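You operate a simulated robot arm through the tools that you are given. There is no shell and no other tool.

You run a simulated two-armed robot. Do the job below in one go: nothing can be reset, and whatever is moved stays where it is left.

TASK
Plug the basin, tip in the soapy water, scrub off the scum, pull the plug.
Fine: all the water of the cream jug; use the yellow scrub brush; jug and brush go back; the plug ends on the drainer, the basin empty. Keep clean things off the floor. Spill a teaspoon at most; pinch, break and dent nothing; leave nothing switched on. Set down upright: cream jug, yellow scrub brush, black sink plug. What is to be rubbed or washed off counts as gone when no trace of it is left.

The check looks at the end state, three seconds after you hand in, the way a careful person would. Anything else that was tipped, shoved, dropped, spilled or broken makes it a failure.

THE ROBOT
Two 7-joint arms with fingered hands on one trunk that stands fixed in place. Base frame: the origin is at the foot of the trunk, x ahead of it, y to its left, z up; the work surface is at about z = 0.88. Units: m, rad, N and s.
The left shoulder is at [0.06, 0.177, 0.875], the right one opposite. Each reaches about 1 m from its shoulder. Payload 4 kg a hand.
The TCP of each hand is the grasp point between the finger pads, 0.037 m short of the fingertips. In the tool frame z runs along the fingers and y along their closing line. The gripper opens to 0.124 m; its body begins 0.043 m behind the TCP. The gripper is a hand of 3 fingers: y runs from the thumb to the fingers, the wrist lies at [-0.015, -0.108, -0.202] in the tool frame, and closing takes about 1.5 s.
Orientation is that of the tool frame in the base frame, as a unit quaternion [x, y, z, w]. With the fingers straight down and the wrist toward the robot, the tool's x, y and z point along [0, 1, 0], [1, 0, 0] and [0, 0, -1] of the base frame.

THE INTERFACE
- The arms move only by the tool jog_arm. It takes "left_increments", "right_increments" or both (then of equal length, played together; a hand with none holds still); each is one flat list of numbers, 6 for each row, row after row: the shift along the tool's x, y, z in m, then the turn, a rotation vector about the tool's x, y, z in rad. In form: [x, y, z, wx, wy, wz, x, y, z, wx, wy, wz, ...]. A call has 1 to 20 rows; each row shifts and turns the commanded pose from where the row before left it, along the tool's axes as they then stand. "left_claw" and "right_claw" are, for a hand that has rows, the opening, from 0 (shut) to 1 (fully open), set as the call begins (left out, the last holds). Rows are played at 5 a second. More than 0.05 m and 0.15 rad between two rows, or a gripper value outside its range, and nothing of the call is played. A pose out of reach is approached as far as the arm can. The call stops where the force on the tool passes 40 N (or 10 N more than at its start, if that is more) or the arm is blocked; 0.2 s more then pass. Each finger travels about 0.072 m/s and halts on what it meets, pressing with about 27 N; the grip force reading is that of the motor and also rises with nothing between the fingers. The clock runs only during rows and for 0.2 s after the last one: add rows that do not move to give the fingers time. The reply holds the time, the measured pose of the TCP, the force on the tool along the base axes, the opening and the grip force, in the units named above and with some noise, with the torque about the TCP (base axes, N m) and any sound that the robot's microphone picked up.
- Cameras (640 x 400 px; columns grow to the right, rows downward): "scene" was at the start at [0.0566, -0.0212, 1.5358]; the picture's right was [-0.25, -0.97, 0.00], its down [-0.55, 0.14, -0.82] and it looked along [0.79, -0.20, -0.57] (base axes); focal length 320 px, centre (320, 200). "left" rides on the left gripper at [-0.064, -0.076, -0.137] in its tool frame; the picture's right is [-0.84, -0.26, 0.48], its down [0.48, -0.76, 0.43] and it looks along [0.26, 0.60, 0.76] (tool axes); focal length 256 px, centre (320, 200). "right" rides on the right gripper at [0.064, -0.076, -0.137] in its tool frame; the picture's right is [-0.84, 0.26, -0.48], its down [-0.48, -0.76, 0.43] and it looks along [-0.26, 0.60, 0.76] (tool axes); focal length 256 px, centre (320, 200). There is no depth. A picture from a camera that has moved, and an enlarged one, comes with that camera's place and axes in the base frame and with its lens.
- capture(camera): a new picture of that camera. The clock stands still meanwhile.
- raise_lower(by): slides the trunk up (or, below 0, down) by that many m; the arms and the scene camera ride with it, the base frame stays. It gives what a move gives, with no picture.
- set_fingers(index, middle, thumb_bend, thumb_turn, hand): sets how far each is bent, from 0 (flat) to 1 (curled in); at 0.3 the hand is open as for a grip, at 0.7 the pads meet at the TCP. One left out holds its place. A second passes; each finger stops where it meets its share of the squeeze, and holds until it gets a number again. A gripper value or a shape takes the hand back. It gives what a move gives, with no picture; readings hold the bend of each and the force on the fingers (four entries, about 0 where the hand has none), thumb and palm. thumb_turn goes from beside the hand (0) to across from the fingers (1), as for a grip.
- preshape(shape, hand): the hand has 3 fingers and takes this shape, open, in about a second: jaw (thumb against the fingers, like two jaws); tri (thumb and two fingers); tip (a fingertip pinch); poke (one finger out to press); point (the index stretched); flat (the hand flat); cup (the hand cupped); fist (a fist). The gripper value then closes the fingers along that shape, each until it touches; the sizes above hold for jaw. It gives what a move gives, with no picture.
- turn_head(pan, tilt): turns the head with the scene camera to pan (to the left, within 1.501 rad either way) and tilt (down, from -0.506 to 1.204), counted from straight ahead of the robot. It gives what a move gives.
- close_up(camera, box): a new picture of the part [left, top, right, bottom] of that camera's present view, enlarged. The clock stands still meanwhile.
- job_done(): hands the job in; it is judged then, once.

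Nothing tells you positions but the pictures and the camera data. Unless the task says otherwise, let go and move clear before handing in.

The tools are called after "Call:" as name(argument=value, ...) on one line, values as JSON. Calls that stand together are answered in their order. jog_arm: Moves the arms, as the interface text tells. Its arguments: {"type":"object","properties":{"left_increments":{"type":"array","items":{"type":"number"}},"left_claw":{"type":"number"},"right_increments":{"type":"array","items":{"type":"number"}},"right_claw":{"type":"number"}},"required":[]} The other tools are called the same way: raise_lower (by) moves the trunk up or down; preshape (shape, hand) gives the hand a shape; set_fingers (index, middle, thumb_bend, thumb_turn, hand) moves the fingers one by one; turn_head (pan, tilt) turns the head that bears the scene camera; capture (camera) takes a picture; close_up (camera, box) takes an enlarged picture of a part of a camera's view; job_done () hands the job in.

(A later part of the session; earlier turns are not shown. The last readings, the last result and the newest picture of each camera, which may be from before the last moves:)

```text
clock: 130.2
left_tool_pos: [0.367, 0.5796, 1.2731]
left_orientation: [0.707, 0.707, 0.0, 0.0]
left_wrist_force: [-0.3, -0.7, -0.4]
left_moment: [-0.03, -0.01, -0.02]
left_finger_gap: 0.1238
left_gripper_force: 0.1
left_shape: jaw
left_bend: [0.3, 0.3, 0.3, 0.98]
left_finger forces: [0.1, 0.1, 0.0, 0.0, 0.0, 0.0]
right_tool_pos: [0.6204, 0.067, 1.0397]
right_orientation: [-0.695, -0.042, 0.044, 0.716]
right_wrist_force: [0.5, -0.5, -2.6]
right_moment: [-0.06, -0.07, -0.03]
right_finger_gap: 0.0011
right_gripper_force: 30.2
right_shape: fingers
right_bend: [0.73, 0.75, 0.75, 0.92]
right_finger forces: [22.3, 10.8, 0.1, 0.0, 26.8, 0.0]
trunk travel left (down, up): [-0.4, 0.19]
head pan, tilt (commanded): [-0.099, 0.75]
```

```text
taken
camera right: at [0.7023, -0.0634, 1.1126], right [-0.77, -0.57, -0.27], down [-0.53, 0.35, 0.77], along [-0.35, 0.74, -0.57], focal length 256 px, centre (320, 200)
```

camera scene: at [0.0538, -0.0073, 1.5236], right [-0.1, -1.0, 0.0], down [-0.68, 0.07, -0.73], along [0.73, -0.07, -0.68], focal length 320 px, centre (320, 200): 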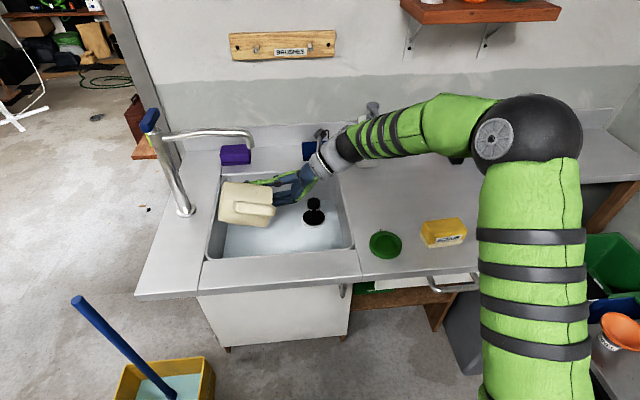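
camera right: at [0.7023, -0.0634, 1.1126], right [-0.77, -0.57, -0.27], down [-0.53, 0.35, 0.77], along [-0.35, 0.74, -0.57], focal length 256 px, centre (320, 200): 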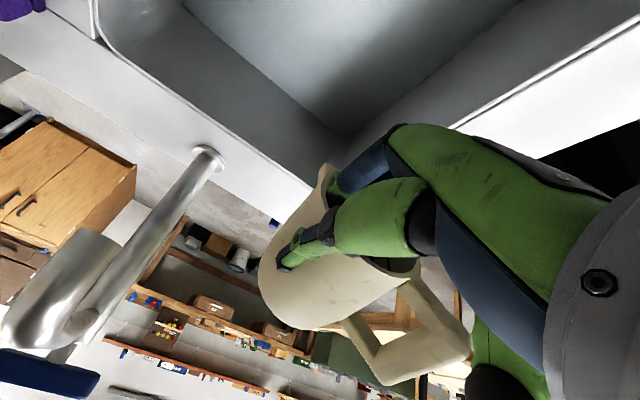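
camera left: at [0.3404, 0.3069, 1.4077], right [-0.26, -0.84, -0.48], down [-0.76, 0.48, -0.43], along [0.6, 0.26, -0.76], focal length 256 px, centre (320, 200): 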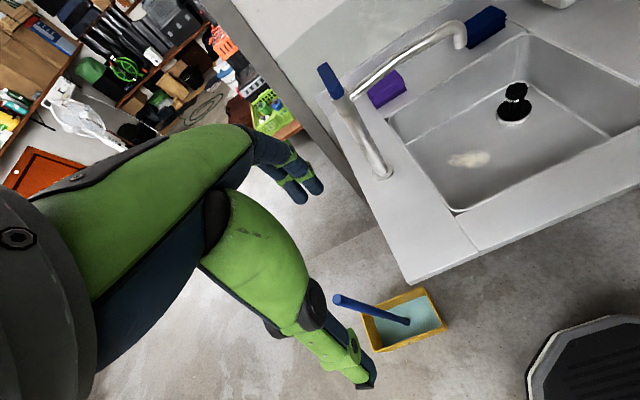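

The load fell from about 5 N to 2 N, so the jug has emptied into the basin. I'll tip a little further and hold for a few seconds so it drains completely.

Call:
jog_arm(right_increments=[0, 0, 0, 0.06, 0, 0, 0, 0, 0, 0.06, 0, 0, 0, 0, 0, 0.06, 0, 0, 0, 0, 0, 0.06, 0, 0, 0, 0, 0, 0, 0, 0, 0, 0, 0, 0, 0, 0, 0, 0, 0, 0, 0, 0, 0, 0, 0, 0, 0, 0, 0, 0, 0, 0, 0, 0, 0, 0, 0, 0, 0, 0, 0, 0, 0, 0, 0, 0, 0, 0, 0, 0, 0, 0, 0, 0, 0, 0, 0, 0, 0, 0, 0, 0, 0, 0])

Call:
capture(camera="scene")

Call:
close_up(camera="scene", box=[190, 140, 370, 280])

```text
clock: 133.2
left_tool_pos: [0.3665, 0.5808, 1.2727]
left_orientation: [0.707, 0.707, 0.0, 0.0]
left_wrist_force: [-0.2, 0.4, -0.2]
left_moment: [-0.01, -0.01, 0.03]
left_finger_gap: 0.1239
left_gripper_force: 0.1
left_shape: jaw
left_bend: [0.3, 0.3, 0.3, 0.98]
left_finger forces: [0.0, 0.0, 0.1, 0.0, 0.0, 0.2]
right_tool_pos: [0.6219, 0.0669, 1.0407]
right_orientation: [-0.604, -0.037, 0.048, 0.795]
right_wrist_force: [0.1, -0.3, -0.9]
right_moment: [-0.04, -0.07, -0.02]
right_finger_gap: 0.0009
right_gripper_force: 29.7
right_shape: fingers
right_bend: [0.73, 0.75, 0.75, 0.92]
right_finger forces: [22.6, 10.6, 0.0, 0.0, 27.1, 0.0]
trunk travel left (down, up): [-0.4, 0.19]
head pan, tilt (commanded): [-0.099, 0.75]
```

```text
taken
camera scene: at [0.0538, -0.0073, 1.5236], right [-0.1, -1.0, 0.0], down [-0.68, 0.07, -0.73], along [0.73, -0.07, -0.68], focal length 320 px, centre (320, 200)
```

scene: 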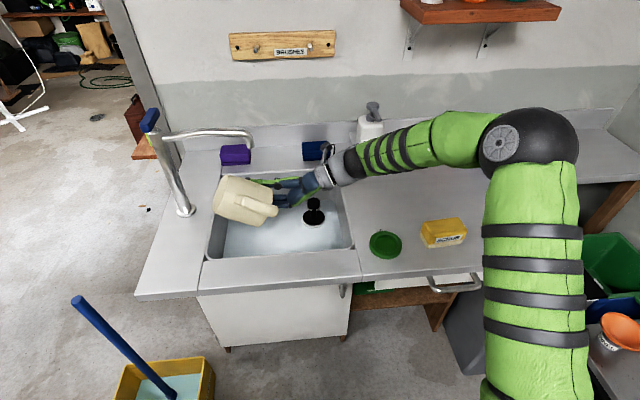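

```text
2.86 times, centred on (280, 210) of scene
camera zoom: at [0.0538, -0.0073, 1.5236], right [-0.1, -1.0, 0.0], down [-0.68, 0.07, -0.73], along [0.73, -0.07, -0.68], focal length 914 px, centre (434, 171)
```

zoom: 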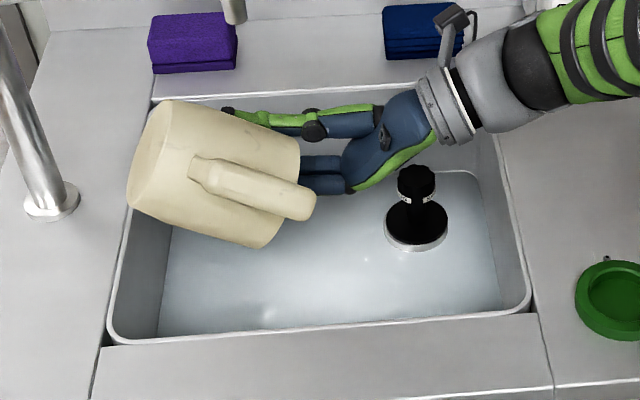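

All the water is in the basin and the counter is dry. I'll roll the jug back upright along the same path.

Call:
jog_arm(right_increments=[0, 0, 0, -0.1094, 0, 0, 0, 0, 0, -0.1094, 0, 0, 0, 0, 0, -0.1094, 0, 0, 0, 0, 0, -0.1094, 0, 0, 0, 0, 0, -0.1094, 0, 0, 0, 0, 0, -0.1094, 0, 0, 0, 0, 0, -0.1094, 0, 0, 0, 0, 0, -0.1094, 0, 0, 0, 0, 0, -0.1094, 0, 0, 0, 0, 0, -0.1094, 0, 0, 0, 0, 0, -0.1094, 0, 0, 0, 0, 0, -0.1094, 0, 0, 0, 0, 0, -0.1094, 0, 0, 0, 0, 0, -0.1094, 0, 0, 0, 0, 0, -0.1094, 0, 0, 0, 0, 0, -0.1094, 0, 0, 0, 0, 0, -0.1096, 0, 0])

Call:
jog_arm(right_increments=[-0.0027, 0.0057, 0.0004, -0.05, 0, 0, -0.0027, 0.0057, 0.0007, -0.05, 0, 0, -0.0027, 0.0056, 0.001, -0.05, 0, 0, -0.0027, 0.0056, 0.0012, -0.05, 0, 0, -0.0027, 0.0055, 0.0015, -0.05, 0, 0, -0.0027, 0.0054, 0.0018, -0.05, 0, 0, -0.0027, 0.0053, 0.0021, -0.05, 0, 0, -0.0027, 0.0052, 0.0023, -0.05, 0, 0, 0, 0, 0, 0, 0, 0])

Call:
capture(camera="right")

Call:
capture(camera="scene")

```text
clock: 136.8
left_tool_pos: [0.3681, 0.581, 1.2715]
left_orientation: [0.707, 0.707, 0.0, -0.001]
left_wrist_force: [-0.2, -0.3, 0.1]
left_moment: [-0.01, 0.0, -0.01]
left_finger_gap: 0.1236
left_gripper_force: 0.1
left_shape: jaw
left_bend: [0.3, 0.3, 0.3, 0.98]
left_finger forces: [0.0, 0.0, 0.1, 0.0, 0.0, 0.1]
right_tool_pos: [0.6205, 0.0674, 1.0406]
right_orientation: [0.998, 0.061, 0.0, 0.011]
right_wrist_force: [0.3, 0.0, -1.8]
right_moment: [0.02, -0.06, 0.0]
right_finger_gap: 0.0008
right_gripper_force: 30.0
right_shape: fingers
right_bend: [0.73, 0.75, 0.75, 0.92]
right_finger forces: [22.4, 10.0, 0.0, 0.0, 26.8, 0.0]
trunk travel left (down, up): [-0.4, 0.19]
head pan, tilt (commanded): [-0.099, 0.75]
```

```text
clock: 138.8
left_tool_pos: [0.3678, 0.5808, 1.2717]
left_orientation: [0.707, 0.707, 0.0, -0.001]
left_wrist_force: [-0.1, -0.2, -0.2]
left_moment: [0.0, -0.04, -0.02]
left_finger_gap: 0.1235
left_gripper_force: 0.1
left_shape: jaw
left_bend: [0.3, 0.3, 0.3, 0.98]
left_finger forces: [0.0, 0.1, 0.1, 0.0, 0.0, 0.0]
right_tool_pos: [0.6053, 0.0204, 1.0391]
right_orientation: [0.976, 0.061, 0.013, 0.209]
right_wrist_force: [1.1, 0.1, -2.0]
right_moment: [0.03, -0.04, 0.01]
right_finger_gap: 0.0009
right_gripper_force: 29.4
right_shape: fingers
right_bend: [0.73, 0.75, 0.75, 0.92]
right_finger forces: [22.7, 9.7, 0.1, 0.1, 27.0, 0.1]
trunk travel left (down, up): [-0.4, 0.19]
head pan, tilt (commanded): [-0.099, 0.75]
```

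```text
taken
camera right: at [0.6537, 0.1506, 1.1332], right [-0.83, -0.14, 0.55], down [-0.54, 0.45, -0.71], along [-0.15, -0.88, -0.45], focal length 256 px, centre (320, 200)
```

right: 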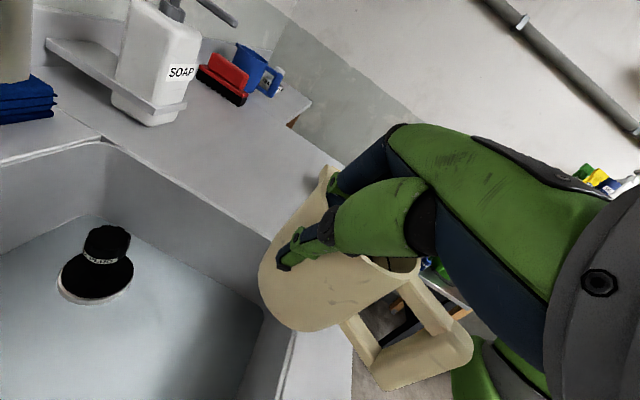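

```text
taken
camera scene: at [0.0537, -0.0072, 1.5236], right [-0.1, -1.0, 0.0], down [-0.68, 0.07, -0.73], along [0.73, -0.07, -0.68], focal length 320 px, centre (320, 200)
```

scene: 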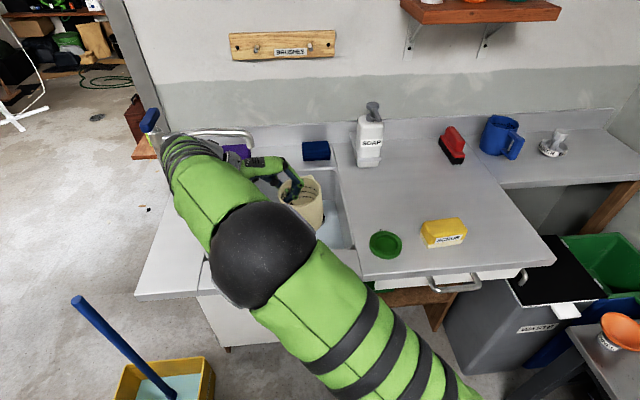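

Call:
close_up(camera="scene", box=[260, 150, 350, 240])

```text
4.44 times, centred on (305, 195) of scene
camera zoom: at [0.0537, -0.0072, 1.5236], right [-0.1, -1.0, 0.0], down [-0.68, 0.07, -0.73], along [0.73, -0.07, -0.68], focal length 1422 px, centre (387, 222)
```

zoom: 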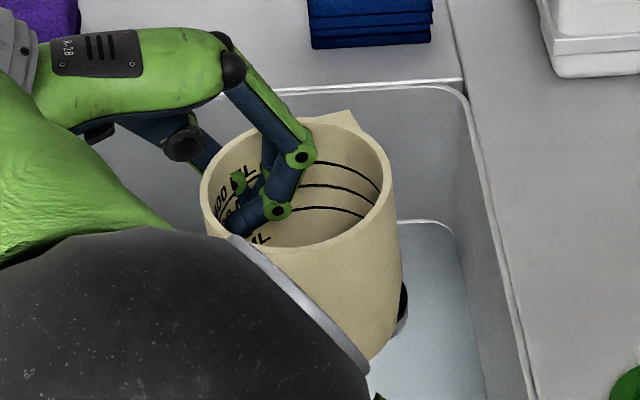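

The jug is empty. I'll carry it back to its place on the drainer.

Call:
jog_arm(right_increments=[0.0037, 0.0065, -0.0135, 0, 0, 0, 0.0037, 0.0065, -0.0135, 0, 0, 0, 0.0037, 0.0065, -0.0135, 0, 0, 0, 0.0038, 0.0065, -0.0135, 0, 0, 0, 0.0015, 0.0232, 0.0103, 0, 0, 0, 0.0015, 0.0232, 0.0103, 0, 0, 0, 0.0015, 0.0232, 0.0103, 0, 0, 0, 0.0015, 0.0232, 0.0103, 0, 0, 0, 0.0015, 0.0232, 0.0103, 0, 0, 0, 0.0015, 0.0232, 0.0103, 0, 0, 0, 0.0015, 0.0232, 0.0103, 0, 0, 0, 0.0015, 0.0232, 0.0103, 0, 0, 0, 0.0015, 0.0232, 0.0103, 0, 0, 0, 0.0015, 0.0232, 0.0103, 0, 0, 0])

Call:
jog_arm(right_increments=[0.0016, 0.0232, 0.0104, 0, 0, 0, 0.0016, 0.0232, 0.0104, 0, 0, 0, 0.0016, 0.0232, 0.0104, 0, 0, 0, 0.0016, 0.0232, 0.0104, 0, 0, 0, 0.0016, 0.0232, 0.0104, 0, 0, 0, 0.0016, 0.0232, 0.0104, 0, 0, 0, 0.0016, 0.0232, 0.0104, 0, 0, 0, 0.0016, 0.0232, 0.0104, 0, 0, 0, 0.0016, 0.0232, 0.0104, 0, 0, 0, 0, 0, 0, 0, 0.053, -0.1187, 0, 0, 0, 0, 0.053, -0.1187, 0, 0, 0, 0, 0.053, -0.1187, 0, 0, 0, 0, 0.053, -0.1187, 0, 0, 0, 0, 0.053, -0.1187, 0, 0, 0, 0, 0, 0])

Call:
turn_head(pan=-0.75, tilt=0.75)

Call:
capture(camera="scene")

Call:
close_up(camera="scene", box=[220, 60, 340, 180])

```text
clock: 141.8
left_tool_pos: [0.3689, 0.5806, 1.2715]
left_orientation: [0.707, 0.707, -0.001, 0.0]
left_wrist_force: [0.7, -0.4, 0.1]
left_moment: [0.0, 0.0, -0.01]
left_finger_gap: 0.1239
left_gripper_force: 0.0
left_shape: jaw
left_bend: [0.3, 0.3, 0.3, 0.98]
left_finger forces: [0.1, 0.0, 0.0, 0.1, 0.1, 0.0]
right_tool_pos: [0.6656, -0.2322, 1.0972]
right_orientation: [0.977, 0.06, 0.012, 0.207]
right_wrist_force: [0.9, -0.5, -1.3]
right_moment: [0.05, -0.02, -0.03]
right_finger_gap: 0.0009
right_gripper_force: 30.3
right_shape: fingers
right_bend: [0.73, 0.75, 0.75, 0.92]
right_finger forces: [23.1, 9.5, 0.0, 0.1, 27.1, 0.0]
trunk travel left (down, up): [-0.4, 0.19]
head pan, tilt (commanded): [-0.099, 0.75]
```

```text
clock: 145.0
left_tool_pos: [0.367, 0.5804, 1.2711]
left_orientation: [0.707, 0.707, 0.0, -0.001]
left_wrist_force: [0.4, 0.2, -0.4]
left_moment: [0.02, -0.03, 0.0]
left_finger_gap: 0.1238
left_gripper_force: 0.0
left_shape: jaw
left_bend: [0.3, 0.3, 0.3, 0.98]
left_finger forces: [0.0, 0.0, 0.1, 0.1, 0.0, 0.1]
right_tool_pos: [0.7079, -0.4559, 1.0983]
right_orientation: [0.906, 0.369, 0.079, 0.192]
right_wrist_force: [0.1, 0.4, -1.2]
right_moment: [0.03, -0.02, 0.01]
right_finger_gap: 0.0006
right_gripper_force: 30.3
right_shape: fingers
right_bend: [0.73, 0.75, 0.76, 0.92]
right_finger forces: [24.0, 8.9, 0.0, 0.0, 27.5, 0.0]
trunk travel left (down, up): [-0.4, 0.19]
head pan, tilt (commanded): [-0.099, 0.75]
```

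```text
clock: 146.0
left_tool_pos: [0.3677, 0.5813, 1.2727]
left_orientation: [0.708, 0.707, 0.0, 0.0]
left_wrist_force: [-0.3, 0.6, 0.3]
left_moment: [0.0, -0.02, -0.02]
left_finger_gap: 0.1237
left_gripper_force: 0.2
left_shape: jaw
left_bend: [0.3, 0.3, 0.3, 0.98]
left_finger forces: [0.0, 0.1, 0.1, 0.0, 0.1, 0.0]
right_tool_pos: [0.7075, -0.457, 1.0974]
right_orientation: [0.906, 0.369, 0.079, 0.192]
right_wrist_force: [0.3, 0.3, -1.4]
right_moment: [0.03, -0.02, 0.0]
right_finger_gap: 0.0009
right_gripper_force: 30.6
right_shape: fingers
right_bend: [0.73, 0.75, 0.76, 0.92]
right_finger forces: [24.0, 9.1, 0.0, 0.0, 27.6, 0.1]
trunk travel left (down, up): [-0.4, 0.19]
head pan, tilt (commanded): [-0.75, 0.75]
```

```text
taken
camera scene: at [0.032, -0.0556, 1.5236], right [-0.68, -0.73, 0.0], down [-0.5, 0.46, -0.73], along [0.54, -0.5, -0.68], focal length 320 px, centre (320, 200)
```

scene: 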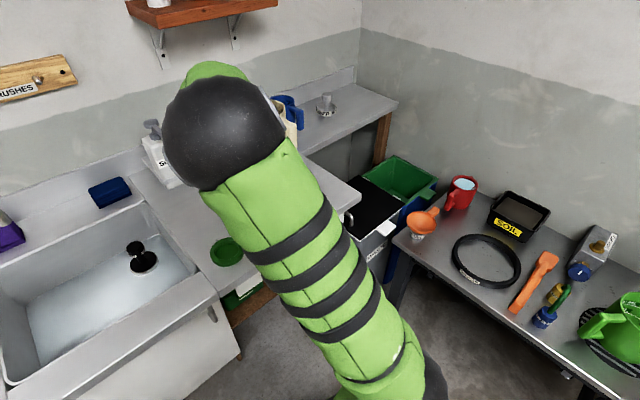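

```text
3.33 times, centred on (280, 120) of scene
camera zoom: at [0.032, -0.0556, 1.5236], right [-0.68, -0.73, 0.0], down [-0.5, 0.46, -0.73], along [0.54, -0.5, -0.68], focal length 1067 px, centre (453, 467)
```

zoom: 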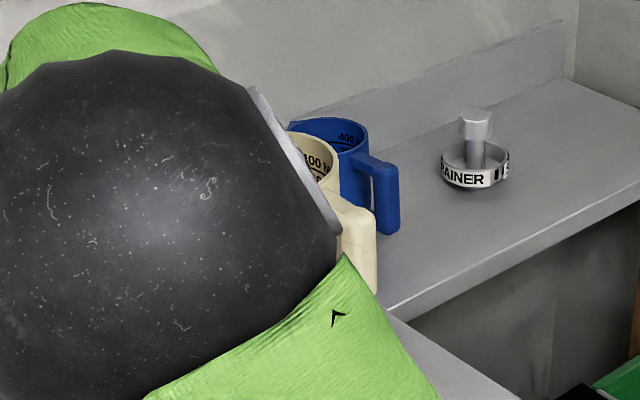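

Call:
capture(camera="right")

Call:
turn_head(pan=-0.95, tilt=0.6)

Call:
capture(camera="scene")

```text
taken
camera right: at [0.6669, -0.3231, 1.1924], right [-0.57, -0.61, 0.54], down [-0.71, 0.03, -0.71], along [0.41, -0.79, -0.45], focal length 256 px, centre (320, 200)
```

right: 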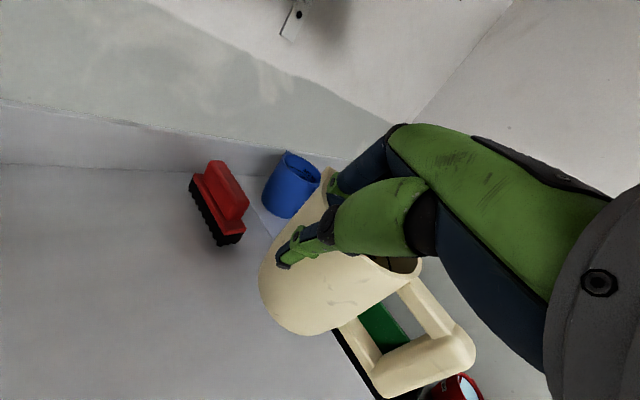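

```text
clock: 146.8
left_tool_pos: [0.3671, 0.5796, 1.2706]
left_orientation: [0.707, 0.707, 0.0, 0.0]
left_wrist_force: [-0.2, 0.0, 0.4]
left_moment: [-0.03, -0.01, 0.02]
left_finger_gap: 0.1238
left_gripper_force: 0.0
left_shape: jaw
left_bend: [0.3, 0.3, 0.3, 0.98]
left_finger forces: [0.0, 0.1, 0.0, 0.0, 0.0, 0.0]
right_tool_pos: [0.708, -0.4556, 1.0977]
right_orientation: [0.906, 0.368, 0.079, 0.192]
right_wrist_force: [-0.2, 0.1, -0.6]
right_moment: [0.03, -0.01, 0.0]
right_finger_gap: 0.0007
right_gripper_force: 30.2
right_shape: fingers
right_bend: [0.73, 0.75, 0.76, 0.92]
right_finger forces: [23.9, 9.0, 0.0, 0.1, 27.5, 0.1]
trunk travel left (down, up): [-0.4, 0.19]
head pan, tilt (commanded): [-0.949, 0.6]
```

```text
taken
camera scene: at [0.0228, -0.071, 1.5364], right [-0.81, -0.58, 0.0], down [-0.33, 0.46, -0.82], along [0.48, -0.67, -0.57], focal length 320 px, centre (320, 200)
```

scene: 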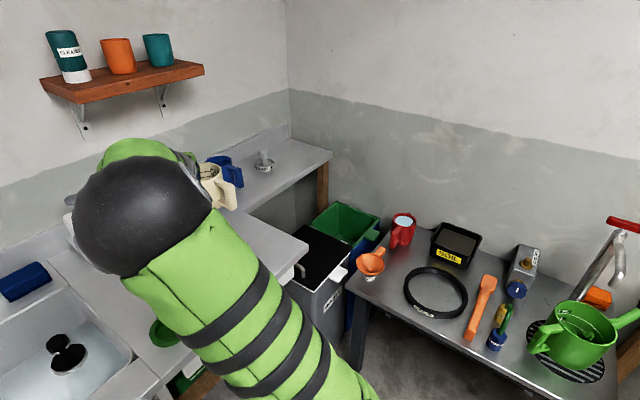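

The elbow blocks the head camera here, so I'll place the jug using the hand pose and force. I'm aiming for its original centre near (0.698, -0.520) with the handle toward the robot.

Call:
jog_arm(right_increments=[-0.0173, 0, 0, 0, 0, 0, -0.0173, 0, 0, 0, 0, 0, 0, -0.008, 0.0179, 0, 0, 0, 0, -0.008, 0.0179, 0, 0, 0, 0, -0.008, 0.0179, 0, 0, 0, 0, -0.008, 0.0179, 0, 0, 0, 0, -0.008, 0.0179, 0, 0, 0, 0, 0, 0, 0, 0, 0])

Call:
capture(camera="right")

Call:
turn_head(pan=-0.6, tilt=0.7)

Call:
capture(camera="scene")

```text
clock: 148.6
left_tool_pos: [0.3674, 0.5802, 1.2713]
left_orientation: [0.707, 0.708, 0.0, 0.0]
left_wrist_force: [0.4, 0.0, 0.4]
left_moment: [0.0, -0.02, 0.01]
left_finger_gap: 0.1236
left_gripper_force: 0.1
left_shape: jaw
left_bend: [0.3, 0.3, 0.3, 0.98]
left_finger forces: [0.0, 0.1, 0.0, 0.1, 0.0, 0.1]
right_tool_pos: [0.6832, -0.4801, 1.0002]
right_orientation: [0.906, 0.369, 0.079, 0.193]
right_wrist_force: [0.4, 0.5, -1.2]
right_moment: [0.03, 0.01, -0.03]
right_finger_gap: 0.0004
right_gripper_force: 30.0
right_shape: fingers
right_bend: [0.73, 0.75, 0.76, 0.91]
right_finger forces: [24.3, 8.9, 0.0, 0.0, 27.6, 0.0]
trunk travel left (down, up): [-0.4, 0.19]
head pan, tilt (commanded): [-0.949, 0.6]
```

```text
taken
camera right: at [0.6418, -0.346, 1.095], right [-0.57, -0.61, 0.54], down [-0.71, 0.03, -0.71], along [0.41, -0.79, -0.45], focal length 256 px, centre (320, 200)
```

right: 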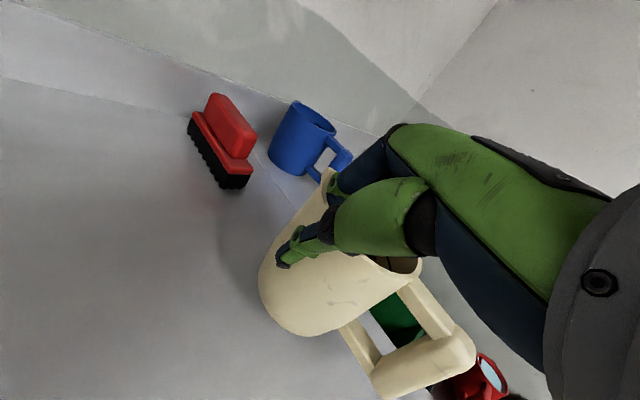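

```text
clock: 149.4
left_tool_pos: [0.3675, 0.58, 1.2725]
left_orientation: [0.707, 0.707, 0.0, 0.0]
left_wrist_force: [-0.5, 0.4, -0.3]
left_moment: [0.02, 0.06, 0.03]
left_finger_gap: 0.1237
left_gripper_force: 0.0
left_shape: jaw
left_bend: [0.3, 0.3, 0.3, 0.98]
left_finger forces: [0.0, 0.0, 0.1, 0.1, 0.0, 0.0]
right_tool_pos: [0.6828, -0.4793, 1.0009]
right_orientation: [0.906, 0.368, 0.079, 0.193]
right_wrist_force: [-0.6, -0.8, 0.1]
right_moment: [0.06, -0.02, 0.01]
right_finger_gap: 0.0006
right_gripper_force: 30.3
right_shape: fingers
right_bend: [0.73, 0.75, 0.76, 0.91]
right_finger forces: [24.3, 8.9, 0.0, 0.1, 27.5, 0.0]
trunk travel left (down, up): [-0.4, 0.19]
head pan, tilt (commanded): [-0.6, 0.7]
```

```text
taken
camera scene: at [0.0414, -0.0473, 1.5279], right [-0.57, -0.82, 0.0], down [-0.53, 0.36, -0.77], along [0.63, -0.43, -0.64], focal length 320 px, centre (320, 200)
```

scene: 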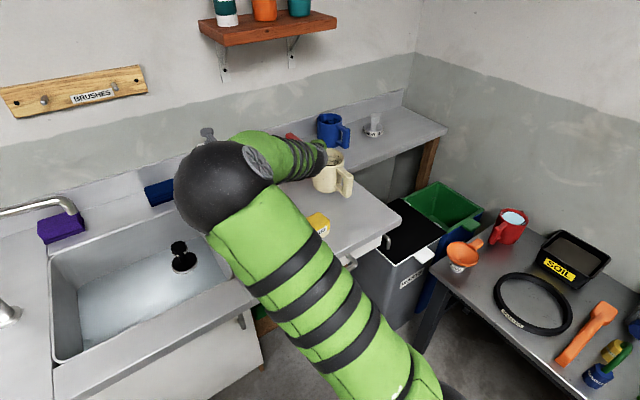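

Call:
close_up(camera="scene", box=[290, 130, 370, 210])

```text
5.00 times, centred on (330, 170) of scene
camera zoom: at [0.0414, -0.0473, 1.5279], right [-0.57, -0.82, 0.0], down [-0.53, 0.36, -0.77], along [0.63, -0.43, -0.64], focal length 1600 px, centre (270, 350)
```

zoom: 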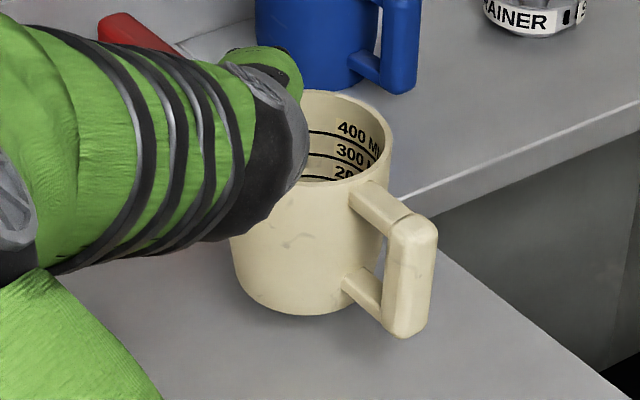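

The jug hangs upright at about (0.694, -0.525) with the handle toward the robot, almost exactly its original spot. I'll lower it to contact.

Call:
jog_arm(right_increments=[0, -0.002, 0.0046, 0, 0, 0, 0, -0.002, 0.0046, 0, 0, 0, 0, -0.002, 0.0046, 0, 0, 0, 0, -0.002, 0.0046, 0, 0, 0, 0, -0.0012, 0.0027, 0, 0, 0, 0, -0.0012, 0.0027, 0, 0, 0])

Call:
close_up(camera="scene", box=[290, 130, 370, 210])

```text
clock: 150.8
left_tool_pos: [0.3669, 0.5814, 1.2728]
left_orientation: [0.706, 0.708, 0.0, 0.001]
left_wrist_force: [0.4, 0.3, 0.1]
left_moment: [-0.02, -0.01, 0.02]
left_finger_gap: 0.1237
left_gripper_force: 0.1
left_shape: jaw
left_bend: [0.3, 0.3, 0.3, 0.98]
left_finger forces: [0.1, 0.0, 0.1, 0.1, 0.0, 0.0]
right_tool_pos: [0.6832, -0.481, 0.9745]
right_orientation: [0.906, 0.369, 0.078, 0.192]
right_wrist_force: [-0.3, -0.3, -0.8]
right_moment: [0.08, -0.05, -0.01]
right_finger_gap: 0.0008
right_gripper_force: 30.4
right_shape: fingers
right_bend: [0.73, 0.75, 0.76, 0.91]
right_finger forces: [24.3, 8.9, 0.0, 0.0, 27.6, 0.0]
trunk travel left (down, up): [-0.4, 0.19]
head pan, tilt (commanded): [-0.6, 0.7]
```

```text
5.00 times, centred on (330, 170) of scene
camera zoom: at [0.0414, -0.0472, 1.5278], right [-0.56, -0.83, 0.0], down [-0.53, 0.36, -0.76], along [0.63, -0.43, -0.64], focal length 1600 px, centre (270, 350)
```

zoom: 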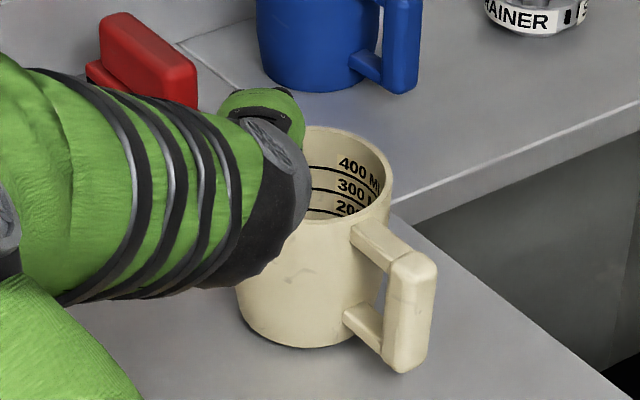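

Call:
jog_arm(right_increments=[0, -0.0008, 0.0018, 0, 0, 0, 0, -0.0008, 0.0018, 0, 0, 0, 0, -0.0008, 0.0018, 0, 0, 0])

Call:
close_up(camera="scene", box=[300, 140, 360, 210])

```text
clock: 151.6
left_tool_pos: [0.3669, 0.5802, 1.2724]
left_orientation: [0.707, 0.707, 0.0, 0.0]
left_wrist_force: [0.3, -0.1, -0.5]
left_moment: [-0.04, -0.02, 0.01]
left_finger_gap: 0.1237
left_gripper_force: 0.0
left_shape: jaw
left_bend: [0.3, 0.3, 0.3, 0.98]
left_finger forces: [0.0, 0.1, 0.0, 0.0, 0.0, 0.1]
right_tool_pos: [0.6834, -0.4807, 0.9687]
right_orientation: [0.906, 0.369, 0.079, 0.192]
right_wrist_force: [1.1, 0.1, 4.7]
right_moment: [-0.15, 0.03, 0.05]
right_finger_gap: 0.0004
right_gripper_force: 31.9
right_shape: fingers
right_bend: [0.73, 0.76, 0.76, 0.91]
right_finger forces: [24.2, 10.6, 0.0, 0.1, 28.6, 0.1]
trunk travel left (down, up): [-0.4, 0.19]
head pan, tilt (commanded): [-0.6, 0.7]
```

```text
5.71 times, centred on (330, 175) of scene
camera zoom: at [0.0411, -0.0469, 1.528], right [-0.56, -0.83, 0.0], down [-0.53, 0.36, -0.77], along [0.63, -0.43, -0.64], focal length 1829 px, centre (263, 343)
```

zoom: 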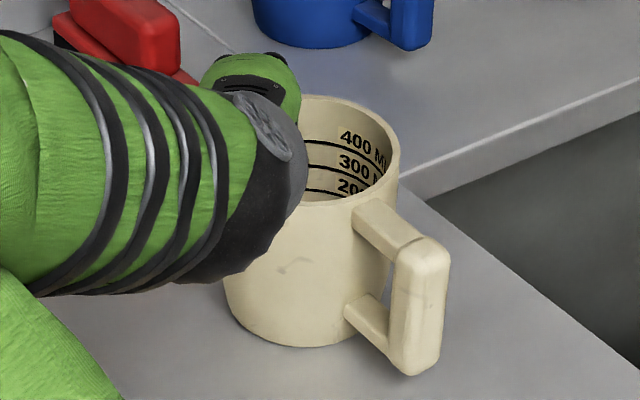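

The jug is on the counter. I'll ease up 1.5 mm and release in steps.

Call:
jog_arm(right_increments=[0, 0.0005, -0.0012, 0, 0, 0])

Call:
set_fingers(hand="right", thumb_bend=0.7, index=0.71, middle=0.71)

Call:
set_fingers(hand="right", thumb_bend=0.62, index=0.64, middle=0.64)

Call:
set_fingers(hand="right", thumb_bend=0.52, index=0.56, middle=0.56)

Call:
close_up(camera="scene", box=[300, 140, 360, 210])

Call:
capture(camera="right")

```text
clock: 152.0
left_tool_pos: [0.3672, 0.5799, 1.2722]
left_orientation: [0.707, 0.707, -0.001, 0.0]
left_wrist_force: [0.0, -0.2, -0.6]
left_moment: [-0.01, 0.01, 0.0]
left_finger_gap: 0.1237
left_gripper_force: 0.1
left_shape: jaw
left_bend: [0.3, 0.3, 0.3, 0.98]
left_finger forces: [0.0, 0.0, 0.1, 0.1, 0.0, 0.0]
right_tool_pos: [0.6828, -0.4797, 0.9685]
right_orientation: [0.906, 0.368, 0.078, 0.193]
right_wrist_force: [0.4, -0.3, 2.1]
right_moment: [-0.11, 0.01, 0.02]
right_finger_gap: 0.0005
right_gripper_force: 31.7
right_shape: fingers
right_bend: [0.73, 0.76, 0.76, 0.91]
right_finger forces: [24.7, 10.0, 0.0, 0.1, 28.3, 0.0]
trunk travel left (down, up): [-0.4, 0.19]
head pan, tilt (commanded): [-0.6, 0.7]
```

```text
clock: 153.0
left_tool_pos: [0.3682, 0.5802, 1.27]
left_orientation: [0.707, 0.707, 0.0, 0.0]
left_wrist_force: [0.1, -0.6, 0.6]
left_moment: [-0.01, -0.01, -0.01]
left_finger_gap: 0.1237
left_gripper_force: 0.0
left_shape: jaw
left_bend: [0.3, 0.3, 0.3, 0.98]
left_finger forces: [0.0, 0.0, 0.1, 0.0, 0.0, 0.1]
right_tool_pos: [0.6826, -0.4789, 0.9688]
right_orientation: [0.906, 0.368, 0.079, 0.193]
right_wrist_force: [0.5, -0.1, -0.2]
right_moment: [-0.05, -0.01, 0.04]
right_finger_gap: 0.0036
right_gripper_force: 5.2
right_shape: fingers
right_bend: [0.71, 0.69, 0.69, 0.96]
right_finger forces: [3.7, 1.6, 0.0, 0.0, 5.2, 0.1]
trunk travel left (down, up): [-0.4, 0.19]
head pan, tilt (commanded): [-0.6, 0.7]
```

```text
clock: 154.0
left_tool_pos: [0.3666, 0.58, 1.2704]
left_orientation: [0.707, 0.707, 0.001, 0.001]
left_wrist_force: [-0.2, 0.3, 0.3]
left_moment: [0.05, -0.02, 0.0]
left_finger_gap: 0.1236
left_gripper_force: 0.1
left_shape: jaw
left_bend: [0.3, 0.3, 0.3, 0.98]
left_finger forces: [0.0, 0.0, 0.1, 0.0, 0.0, 0.1]
right_tool_pos: [0.6822, -0.4803, 0.9681]
right_orientation: [0.906, 0.368, 0.078, 0.192]
right_wrist_force: [-0.4, -0.4, 0.0]
right_moment: [0.01, 0.01, -0.02]
right_finger_gap: 0.0218
right_gripper_force: 0.1
right_shape: fingers
right_bend: [0.64, 0.64, 0.62, 0.97]
right_finger forces: [0.0, 0.0, 0.1, 0.0, 0.0, 0.0]
trunk travel left (down, up): [-0.4, 0.19]
head pan, tilt (commanded): [-0.6, 0.7]
```

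```text
clock: 155.0
left_tool_pos: [0.3661, 0.5805, 1.2714]
left_orientation: [0.707, 0.707, 0.0, -0.001]
left_wrist_force: [0.4, 0.0, 0.4]
left_moment: [-0.02, -0.02, 0.01]
left_finger_gap: 0.1236
left_gripper_force: 0.1
left_shape: jaw
left_bend: [0.3, 0.3, 0.3, 0.98]
left_finger forces: [0.0, 0.0, 0.1, 0.1, 0.0, 0.0]
right_tool_pos: [0.684, -0.4801, 0.9685]
right_orientation: [0.907, 0.368, 0.078, 0.192]
right_wrist_force: [0.7, 0.0, -0.4]
right_moment: [-0.02, 0.01, -0.01]
right_finger_gap: 0.0493
right_gripper_force: 0.1
right_shape: fingers
right_bend: [0.56, 0.56, 0.52, 0.97]
right_finger forces: [0.0, 0.1, 0.1, 0.0, 0.0, 0.1]
trunk travel left (down, up): [-0.4, 0.19]
head pan, tilt (commanded): [-0.6, 0.7]
```

```text
5.71 times, centred on (330, 175) of scene
camera zoom: at [0.0413, -0.0471, 1.5278], right [-0.56, -0.83, 0.0], down [-0.53, 0.36, -0.76], along [0.63, -0.43, -0.64], focal length 1829 px, centre (263, 343)
```

zoom: 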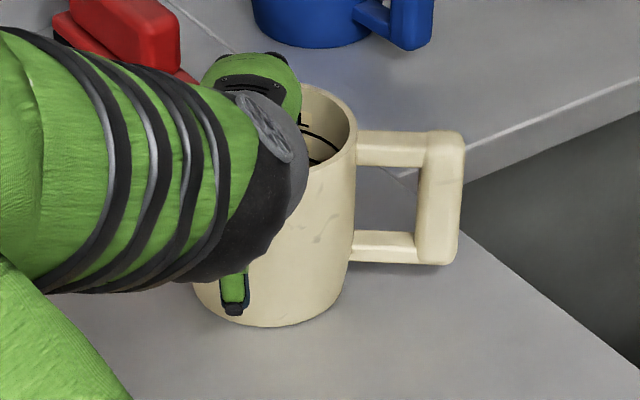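

```text
taken
camera right: at [0.642, -0.3464, 1.0634], right [-0.57, -0.61, 0.54], down [-0.71, 0.03, -0.71], along [0.41, -0.79, -0.45], focal length 256 px, centre (320, 200)
```

right: 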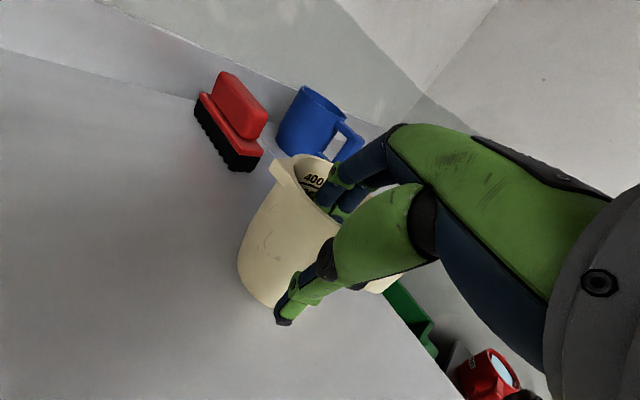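

The jug is released and upright; it only turned a bit in yaw as the grip relaxed. I'll lift the hand straight out.

Call:
jog_arm(right_increments=[0, 0.0041, -0.0091, 0, 0, 0, 0, 0.0041, -0.0091, 0, 0, 0, 0, 0.0082, -0.0183, 0, 0, 0, 0, 0.0082, -0.0183, 0, 0, 0, 0, 0.0122, -0.0274, 0, 0, 0, 0, 0.0122, -0.0274, 0, 0, 0, 0, 0.0122, -0.0274, 0, 0, 0])

Call:
capture(camera="right")

Call:
close_up(camera="scene", box=[280, 110, 370, 210])

```text
clock: 156.6
left_tool_pos: [0.3677, 0.5801, 1.2706]
left_orientation: [0.707, 0.707, 0.0, 0.0]
left_wrist_force: [0.1, 0.5, -0.1]
left_moment: [-0.02, 0.03, -0.01]
left_finger_gap: 0.1235
left_gripper_force: 0.0
left_shape: jaw
left_bend: [0.3, 0.3, 0.3, 0.98]
left_finger forces: [0.0, 0.0, 0.0, 0.0, 0.0, 0.0]
right_tool_pos: [0.6818, -0.4788, 1.1208]
right_orientation: [0.906, 0.368, 0.079, 0.193]
right_wrist_force: [0.7, 0.6, -0.1]
right_moment: [0.01, 0.01, -0.01]
right_finger_gap: 0.0495
right_gripper_force: 0.1
right_shape: fingers
right_bend: [0.56, 0.56, 0.52, 0.97]
right_finger forces: [0.0, 0.0, 0.0, 0.0, 0.0, 0.0]
trunk travel left (down, up): [-0.4, 0.19]
head pan, tilt (commanded): [-0.6, 0.7]
```

```text
taken
camera right: at [0.6405, -0.3467, 1.2156], right [-0.57, -0.61, 0.54], down [-0.71, 0.03, -0.71], along [0.41, -0.79, -0.45], focal length 256 px, centre (320, 200)
```

right: 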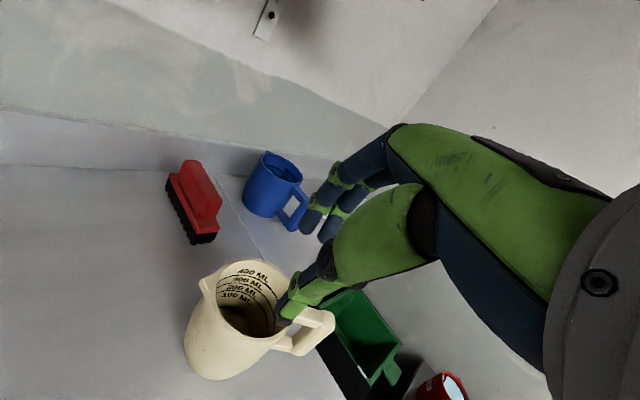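

```text
4.00 times, centred on (325, 160) of scene
camera zoom: at [0.041, -0.0471, 1.5278], right [-0.56, -0.83, 0.0], down [-0.53, 0.36, -0.77], along [0.63, -0.43, -0.64], focal length 1280 px, centre (300, 360)
```

zoom: 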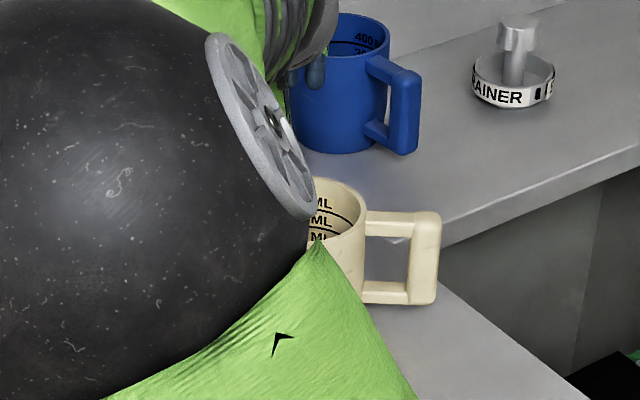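

I'll return the hand to its standard top-down orientation and move above the brush; then I can see the whole drainer again.

Call:
jog_arm(right_increments=[0, 0, 0, 0.14, 0, 0, 0, 0, 0, 0.14, 0, 0, 0, 0, 0, 0.14, 0, 0, 0, 0, 0, 0, 0, -0.1335, 0, 0, 0, 0, 0, -0.1335, 0, 0, 0, 0, 0, -0.1335, 0, 0, 0, 0, 0, -0.1335, 0, 0, 0, 0, 0, -0.1335, 0, 0, 0, 0, 0, -0.1335, 0.0273, -0.0313, 0.002, 0, 0, 0, 0.0273, -0.0313, 0.002, 0, 0, 0, 0.0273, -0.0313, 0.002, 0, 0, 0, 0.0273, -0.0313, 0.002, 0, 0, 0, 0, 0, 0, 0, 0, 0], right_claw=1.0)

Call:
turn_head(pan=-0.1, tilt=0.9)

Call:
capture(camera="scene")

Call:
capture(camera="right")

```text
clock: 159.6
left_tool_pos: [0.367, 0.5804, 1.2715]
left_orientation: [0.707, 0.707, 0.001, 0.0]
left_wrist_force: [1.0, 0.1, 0.4]
left_moment: [0.02, -0.01, 0.0]
left_finger_gap: 0.1238
left_gripper_force: 0.0
left_shape: jaw
left_bend: [0.3, 0.3, 0.3, 0.98]
left_finger forces: [0.0, 0.1, 0.0, 0.1, 0.0, 0.0]
right_tool_pos: [0.5565, -0.3693, 1.1107]
right_orientation: [0.706, 0.709, 0.001, -0.001]
right_wrist_force: [0.8, -0.2, 0.4]
right_moment: [-0.04, 0.0, 0.0]
right_finger_gap: 0.1235
right_gripper_force: 0.0
right_shape: jaw
right_bend: [0.3, 0.3, 0.3, 0.98]
right_finger forces: [0.1, 0.0, 0.1, 0.1, 0.1, 0.0]
trunk travel left (down, up): [-0.4, 0.19]
head pan, tilt (commanded): [-0.6, 0.7]
```

```text
clock: 160.5
left_tool_pos: [0.3676, 0.58, 1.2731]
left_orientation: [0.707, 0.707, 0.0, 0.0]
left_wrist_force: [0.1, -1.0, -0.1]
left_moment: [-0.02, 0.01, -0.03]
left_finger_gap: 0.1236
left_gripper_force: 0.1
left_shape: jaw
left_bend: [0.3, 0.3, 0.3, 0.98]
left_finger forces: [0.1, 0.0, 0.0, 0.0, 0.0, 0.0]
right_tool_pos: [0.5563, -0.37, 1.1112]
right_orientation: [0.705, 0.709, 0.0, -0.001]
right_wrist_force: [0.2, 0.6, 0.4]
right_moment: [-0.01, 0.01, -0.01]
right_finger_gap: 0.1237
right_gripper_force: 0.1
right_shape: jaw
right_bend: [0.3, 0.3, 0.3, 0.98]
right_finger forces: [0.1, 0.0, 0.0, 0.1, 0.0, 0.1]
trunk travel left (down, up): [-0.4, 0.19]
head pan, tilt (commanded): [-0.099, 0.901]
```

```text
taken
camera scene: at [0.0463, -0.0067, 1.5117], right [-0.1, -0.99, 0.0], down [-0.78, 0.08, -0.62], along [0.62, -0.06, -0.78], focal length 320 px, centre (320, 200)
```

scene: 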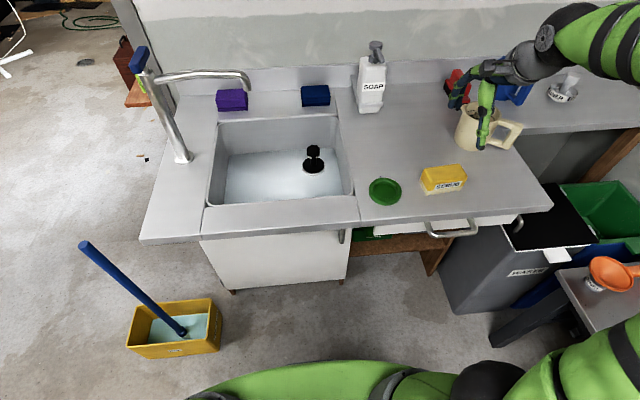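

```text
taken
camera right: at [0.4807, -0.3075, 1.2476], right [0.26, -0.84, 0.48], down [-0.76, -0.48, -0.44], along [0.6, -0.25, -0.76], focal length 256 px, centre (320, 200)
```

right: 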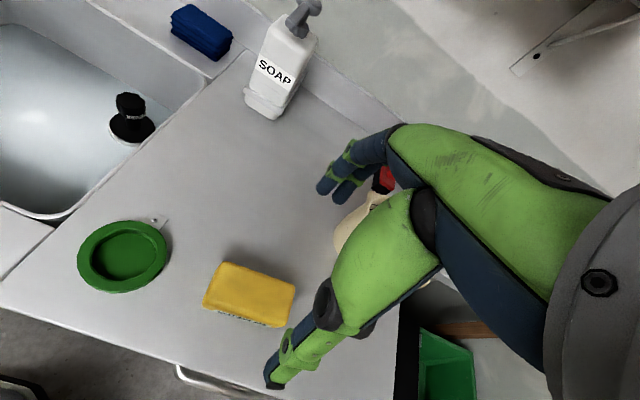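

Call:
close_up(camera="scene", box=[430, 70, 540, 180])

Call:
close_up(camera="scene", box=[200, 100, 370, 210])

Call:
close_up(camera="right", box=[180, 230, 330, 350])

```text
3.64 times, centred on (485, 125) of scene
camera zoom: at [0.0463, -0.0067, 1.5117], right [-0.1, -0.99, 0.0], down [-0.78, 0.08, -0.62], along [0.62, -0.06, -0.78], focal length 1164 px, centre (-280, 473)
```

zoom: 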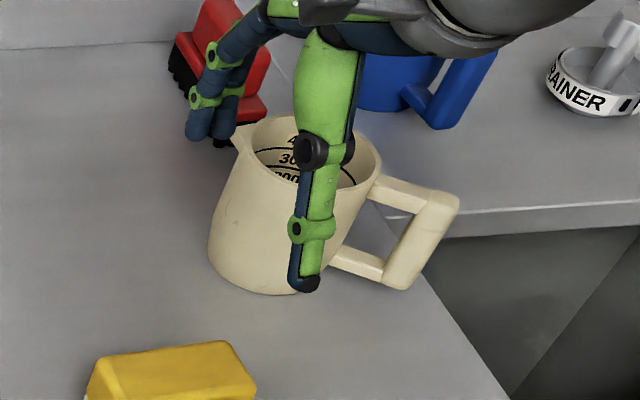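

```text
3.64 times, centred on (285, 155) of scene
camera zoom: at [0.0463, -0.0067, 1.5117], right [-0.1, -0.99, 0.0], down [-0.78, 0.08, -0.62], along [0.62, -0.06, -0.78], focal length 1164 px, centre (447, 364)
```

zoom: 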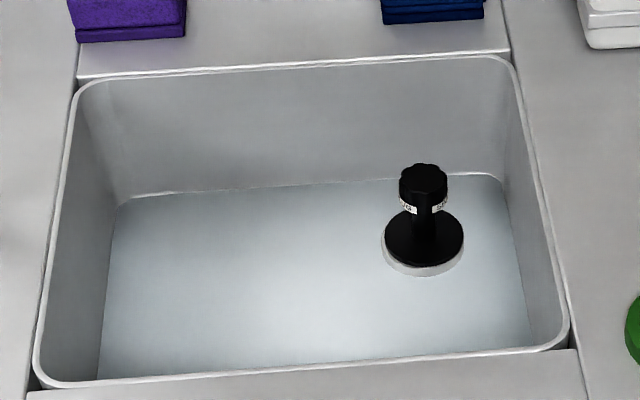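

```text
3.33 times, centred on (255, 290) of right
camera zoom: at [0.4807, -0.3075, 1.2476], right [0.26, -0.84, 0.48], down [-0.76, -0.48, -0.44], along [0.6, -0.25, -0.76], focal length 853 px, centre (537, -100)
```

zoom: 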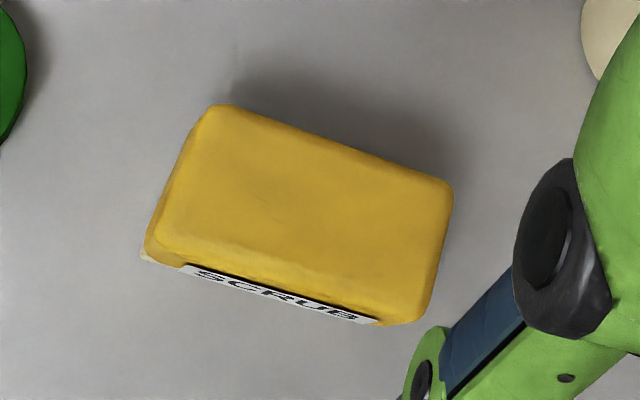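

The basin holds its water and the jug stands upright near its spot. The brush is centred near (0.558, -0.372), turned about 6°, roughly 95 × 50 × 52 mm. I'll line the hand up with it and go down.

Call:
jog_arm(right_increments=[0, 0, 0, 0, 0, -0.105, 0, 0, 0, -0.15, 0, 0, -0.0011, -0.0055, 0.04, 0, 0, 0, -0.0011, -0.0055, 0.04, 0, 0, 0, 0, -0.0055, 0.039, 0, 0, 0, 0, 0, 0, 0, 0, 0], right_claw=1.0)

Call:
capture(camera="right")

Call:
close_up(camera="scene", box=[390, 100, 510, 210])

```text
clock: 161.9
left_tool_pos: [0.3668, 0.5809, 1.2726]
left_orientation: [0.707, 0.707, 0.0, 0.0]
left_wrist_force: [0.3, 0.8, 0.2]
left_moment: [-0.01, 0.0, 0.01]
left_finger_gap: 0.1236
left_gripper_force: 0.1
left_shape: jaw
left_bend: [0.3, 0.3, 0.3, 0.98]
left_finger forces: [0.0, 0.0, 0.0, 0.0, 0.1, 0.1]
right_tool_pos: [0.5595, -0.3736, 0.9903]
right_orientation: [0.667, 0.742, 0.056, 0.05]
right_wrist_force: [0.1, -0.1, -0.7]
right_moment: [-0.02, -0.03, -0.01]
right_finger_gap: 0.124
right_gripper_force: 0.0
right_shape: jaw
right_bend: [0.3, 0.3, 0.3, 0.98]
right_finger forces: [0.1, 0.0, 0.1, 0.0, 0.0, 0.0]
trunk travel left (down, up): [-0.4, 0.19]
head pan, tilt (commanded): [-0.099, 0.901]
```

```text
taken
camera right: at [0.4577, -0.3211, 1.1153], right [0.27, -0.81, 0.51], down [-0.63, -0.55, -0.54], along [0.73, -0.18, -0.66], focal length 256 px, centre (320, 200)
```

right: 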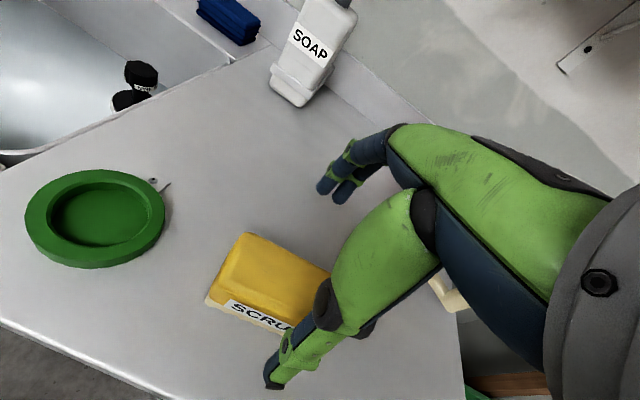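

```text
3.64 times, centred on (450, 155) of scene
camera zoom: at [0.0463, -0.0063, 1.5117], right [-0.1, -1.0, 0.0], down [-0.78, 0.08, -0.62], along [0.62, -0.06, -0.78], focal length 1164 px, centre (-153, 364)
```

zoom: 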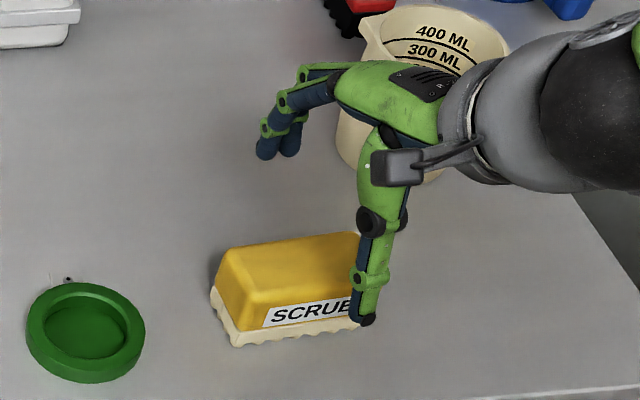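

The hand is centred over the brush within a couple of millimetres. Going down and closing in steps.

Call:
jog_arm(right_increments=[0, -0.004, 0.0267, 0, 0, 0, 0, -0.004, 0.0267, 0, 0, 0, 0, 0, 0, 0, 0, 0])

Call:
set_fingers(hand="right", thumb_bend=0.48, index=0.46, middle=0.46)

Call:
close_up(camera="scene", box=[390, 100, 510, 210])

Call:
capture(camera="right")

```text
clock: 162.7
left_tool_pos: [0.3664, 0.5799, 1.2721]
left_orientation: [0.708, 0.707, 0.0, 0.0]
left_wrist_force: [0.3, -0.3, -0.5]
left_moment: [0.0, 0.02, 0.01]
left_finger_gap: 0.1235
left_gripper_force: 0.0
left_shape: jaw
left_bend: [0.3, 0.3, 0.3, 0.98]
left_finger forces: [0.1, 0.0, 0.1, 0.0, 0.1, 0.1]
right_tool_pos: [0.5609, -0.3747, 0.9382]
right_orientation: [0.665, 0.743, 0.055, 0.05]
right_wrist_force: [0.4, 0.3, 0.3]
right_moment: [0.02, 0.0, -0.05]
right_finger_gap: 0.1238
right_gripper_force: 0.0
right_shape: jaw
right_bend: [0.3, 0.3, 0.3, 0.98]
right_finger forces: [0.0, 0.0, 0.0, 0.1, 0.0, 0.0]
trunk travel left (down, up): [-0.4, 0.19]
head pan, tilt (commanded): [-0.099, 0.901]
```

```text
clock: 163.7
left_tool_pos: [0.3656, 0.5805, 1.2723]
left_orientation: [0.707, 0.707, 0.0, 0.0]
left_wrist_force: [0.6, -0.1, 0.2]
left_moment: [0.0, -0.01, -0.01]
left_finger_gap: 0.1237
left_gripper_force: 0.1
left_shape: jaw
left_bend: [0.3, 0.3, 0.3, 0.98]
left_finger forces: [0.0, 0.0, 0.0, 0.0, 0.1, 0.0]
right_tool_pos: [0.5602, -0.3745, 0.9383]
right_orientation: [0.666, 0.742, 0.056, 0.049]
right_wrist_force: [-0.3, 0.4, 0.3]
right_moment: [0.02, -0.03, 0.05]
right_finger_gap: 0.0718
right_gripper_force: 0.0
right_shape: fingers
right_bend: [0.46, 0.46, 0.48, 0.98]
right_finger forces: [0.0, 0.1, 0.0, 0.1, 0.1, 0.1]
trunk travel left (down, up): [-0.4, 0.19]
head pan, tilt (commanded): [-0.099, 0.901]
```

```text
3.64 times, centred on (450, 155) of scene
camera zoom: at [0.0463, -0.0068, 1.5117], right [-0.1, -1.0, 0.0], down [-0.78, 0.08, -0.62], along [0.62, -0.06, -0.78], focal length 1164 px, centre (-153, 364)
```

zoom: 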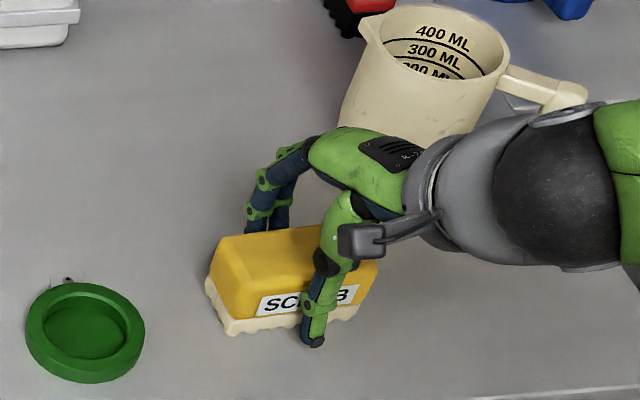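

```text
taken
camera right: at [0.4589, -0.3227, 1.0628], right [0.27, -0.81, 0.51], down [-0.63, -0.55, -0.54], along [0.73, -0.18, -0.66], focal length 256 px, centre (320, 200)
```

right: 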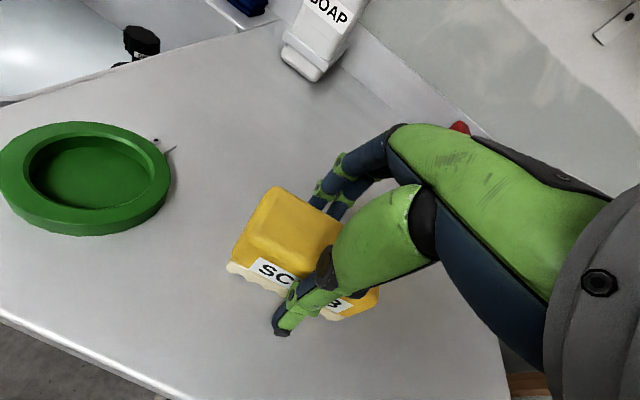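

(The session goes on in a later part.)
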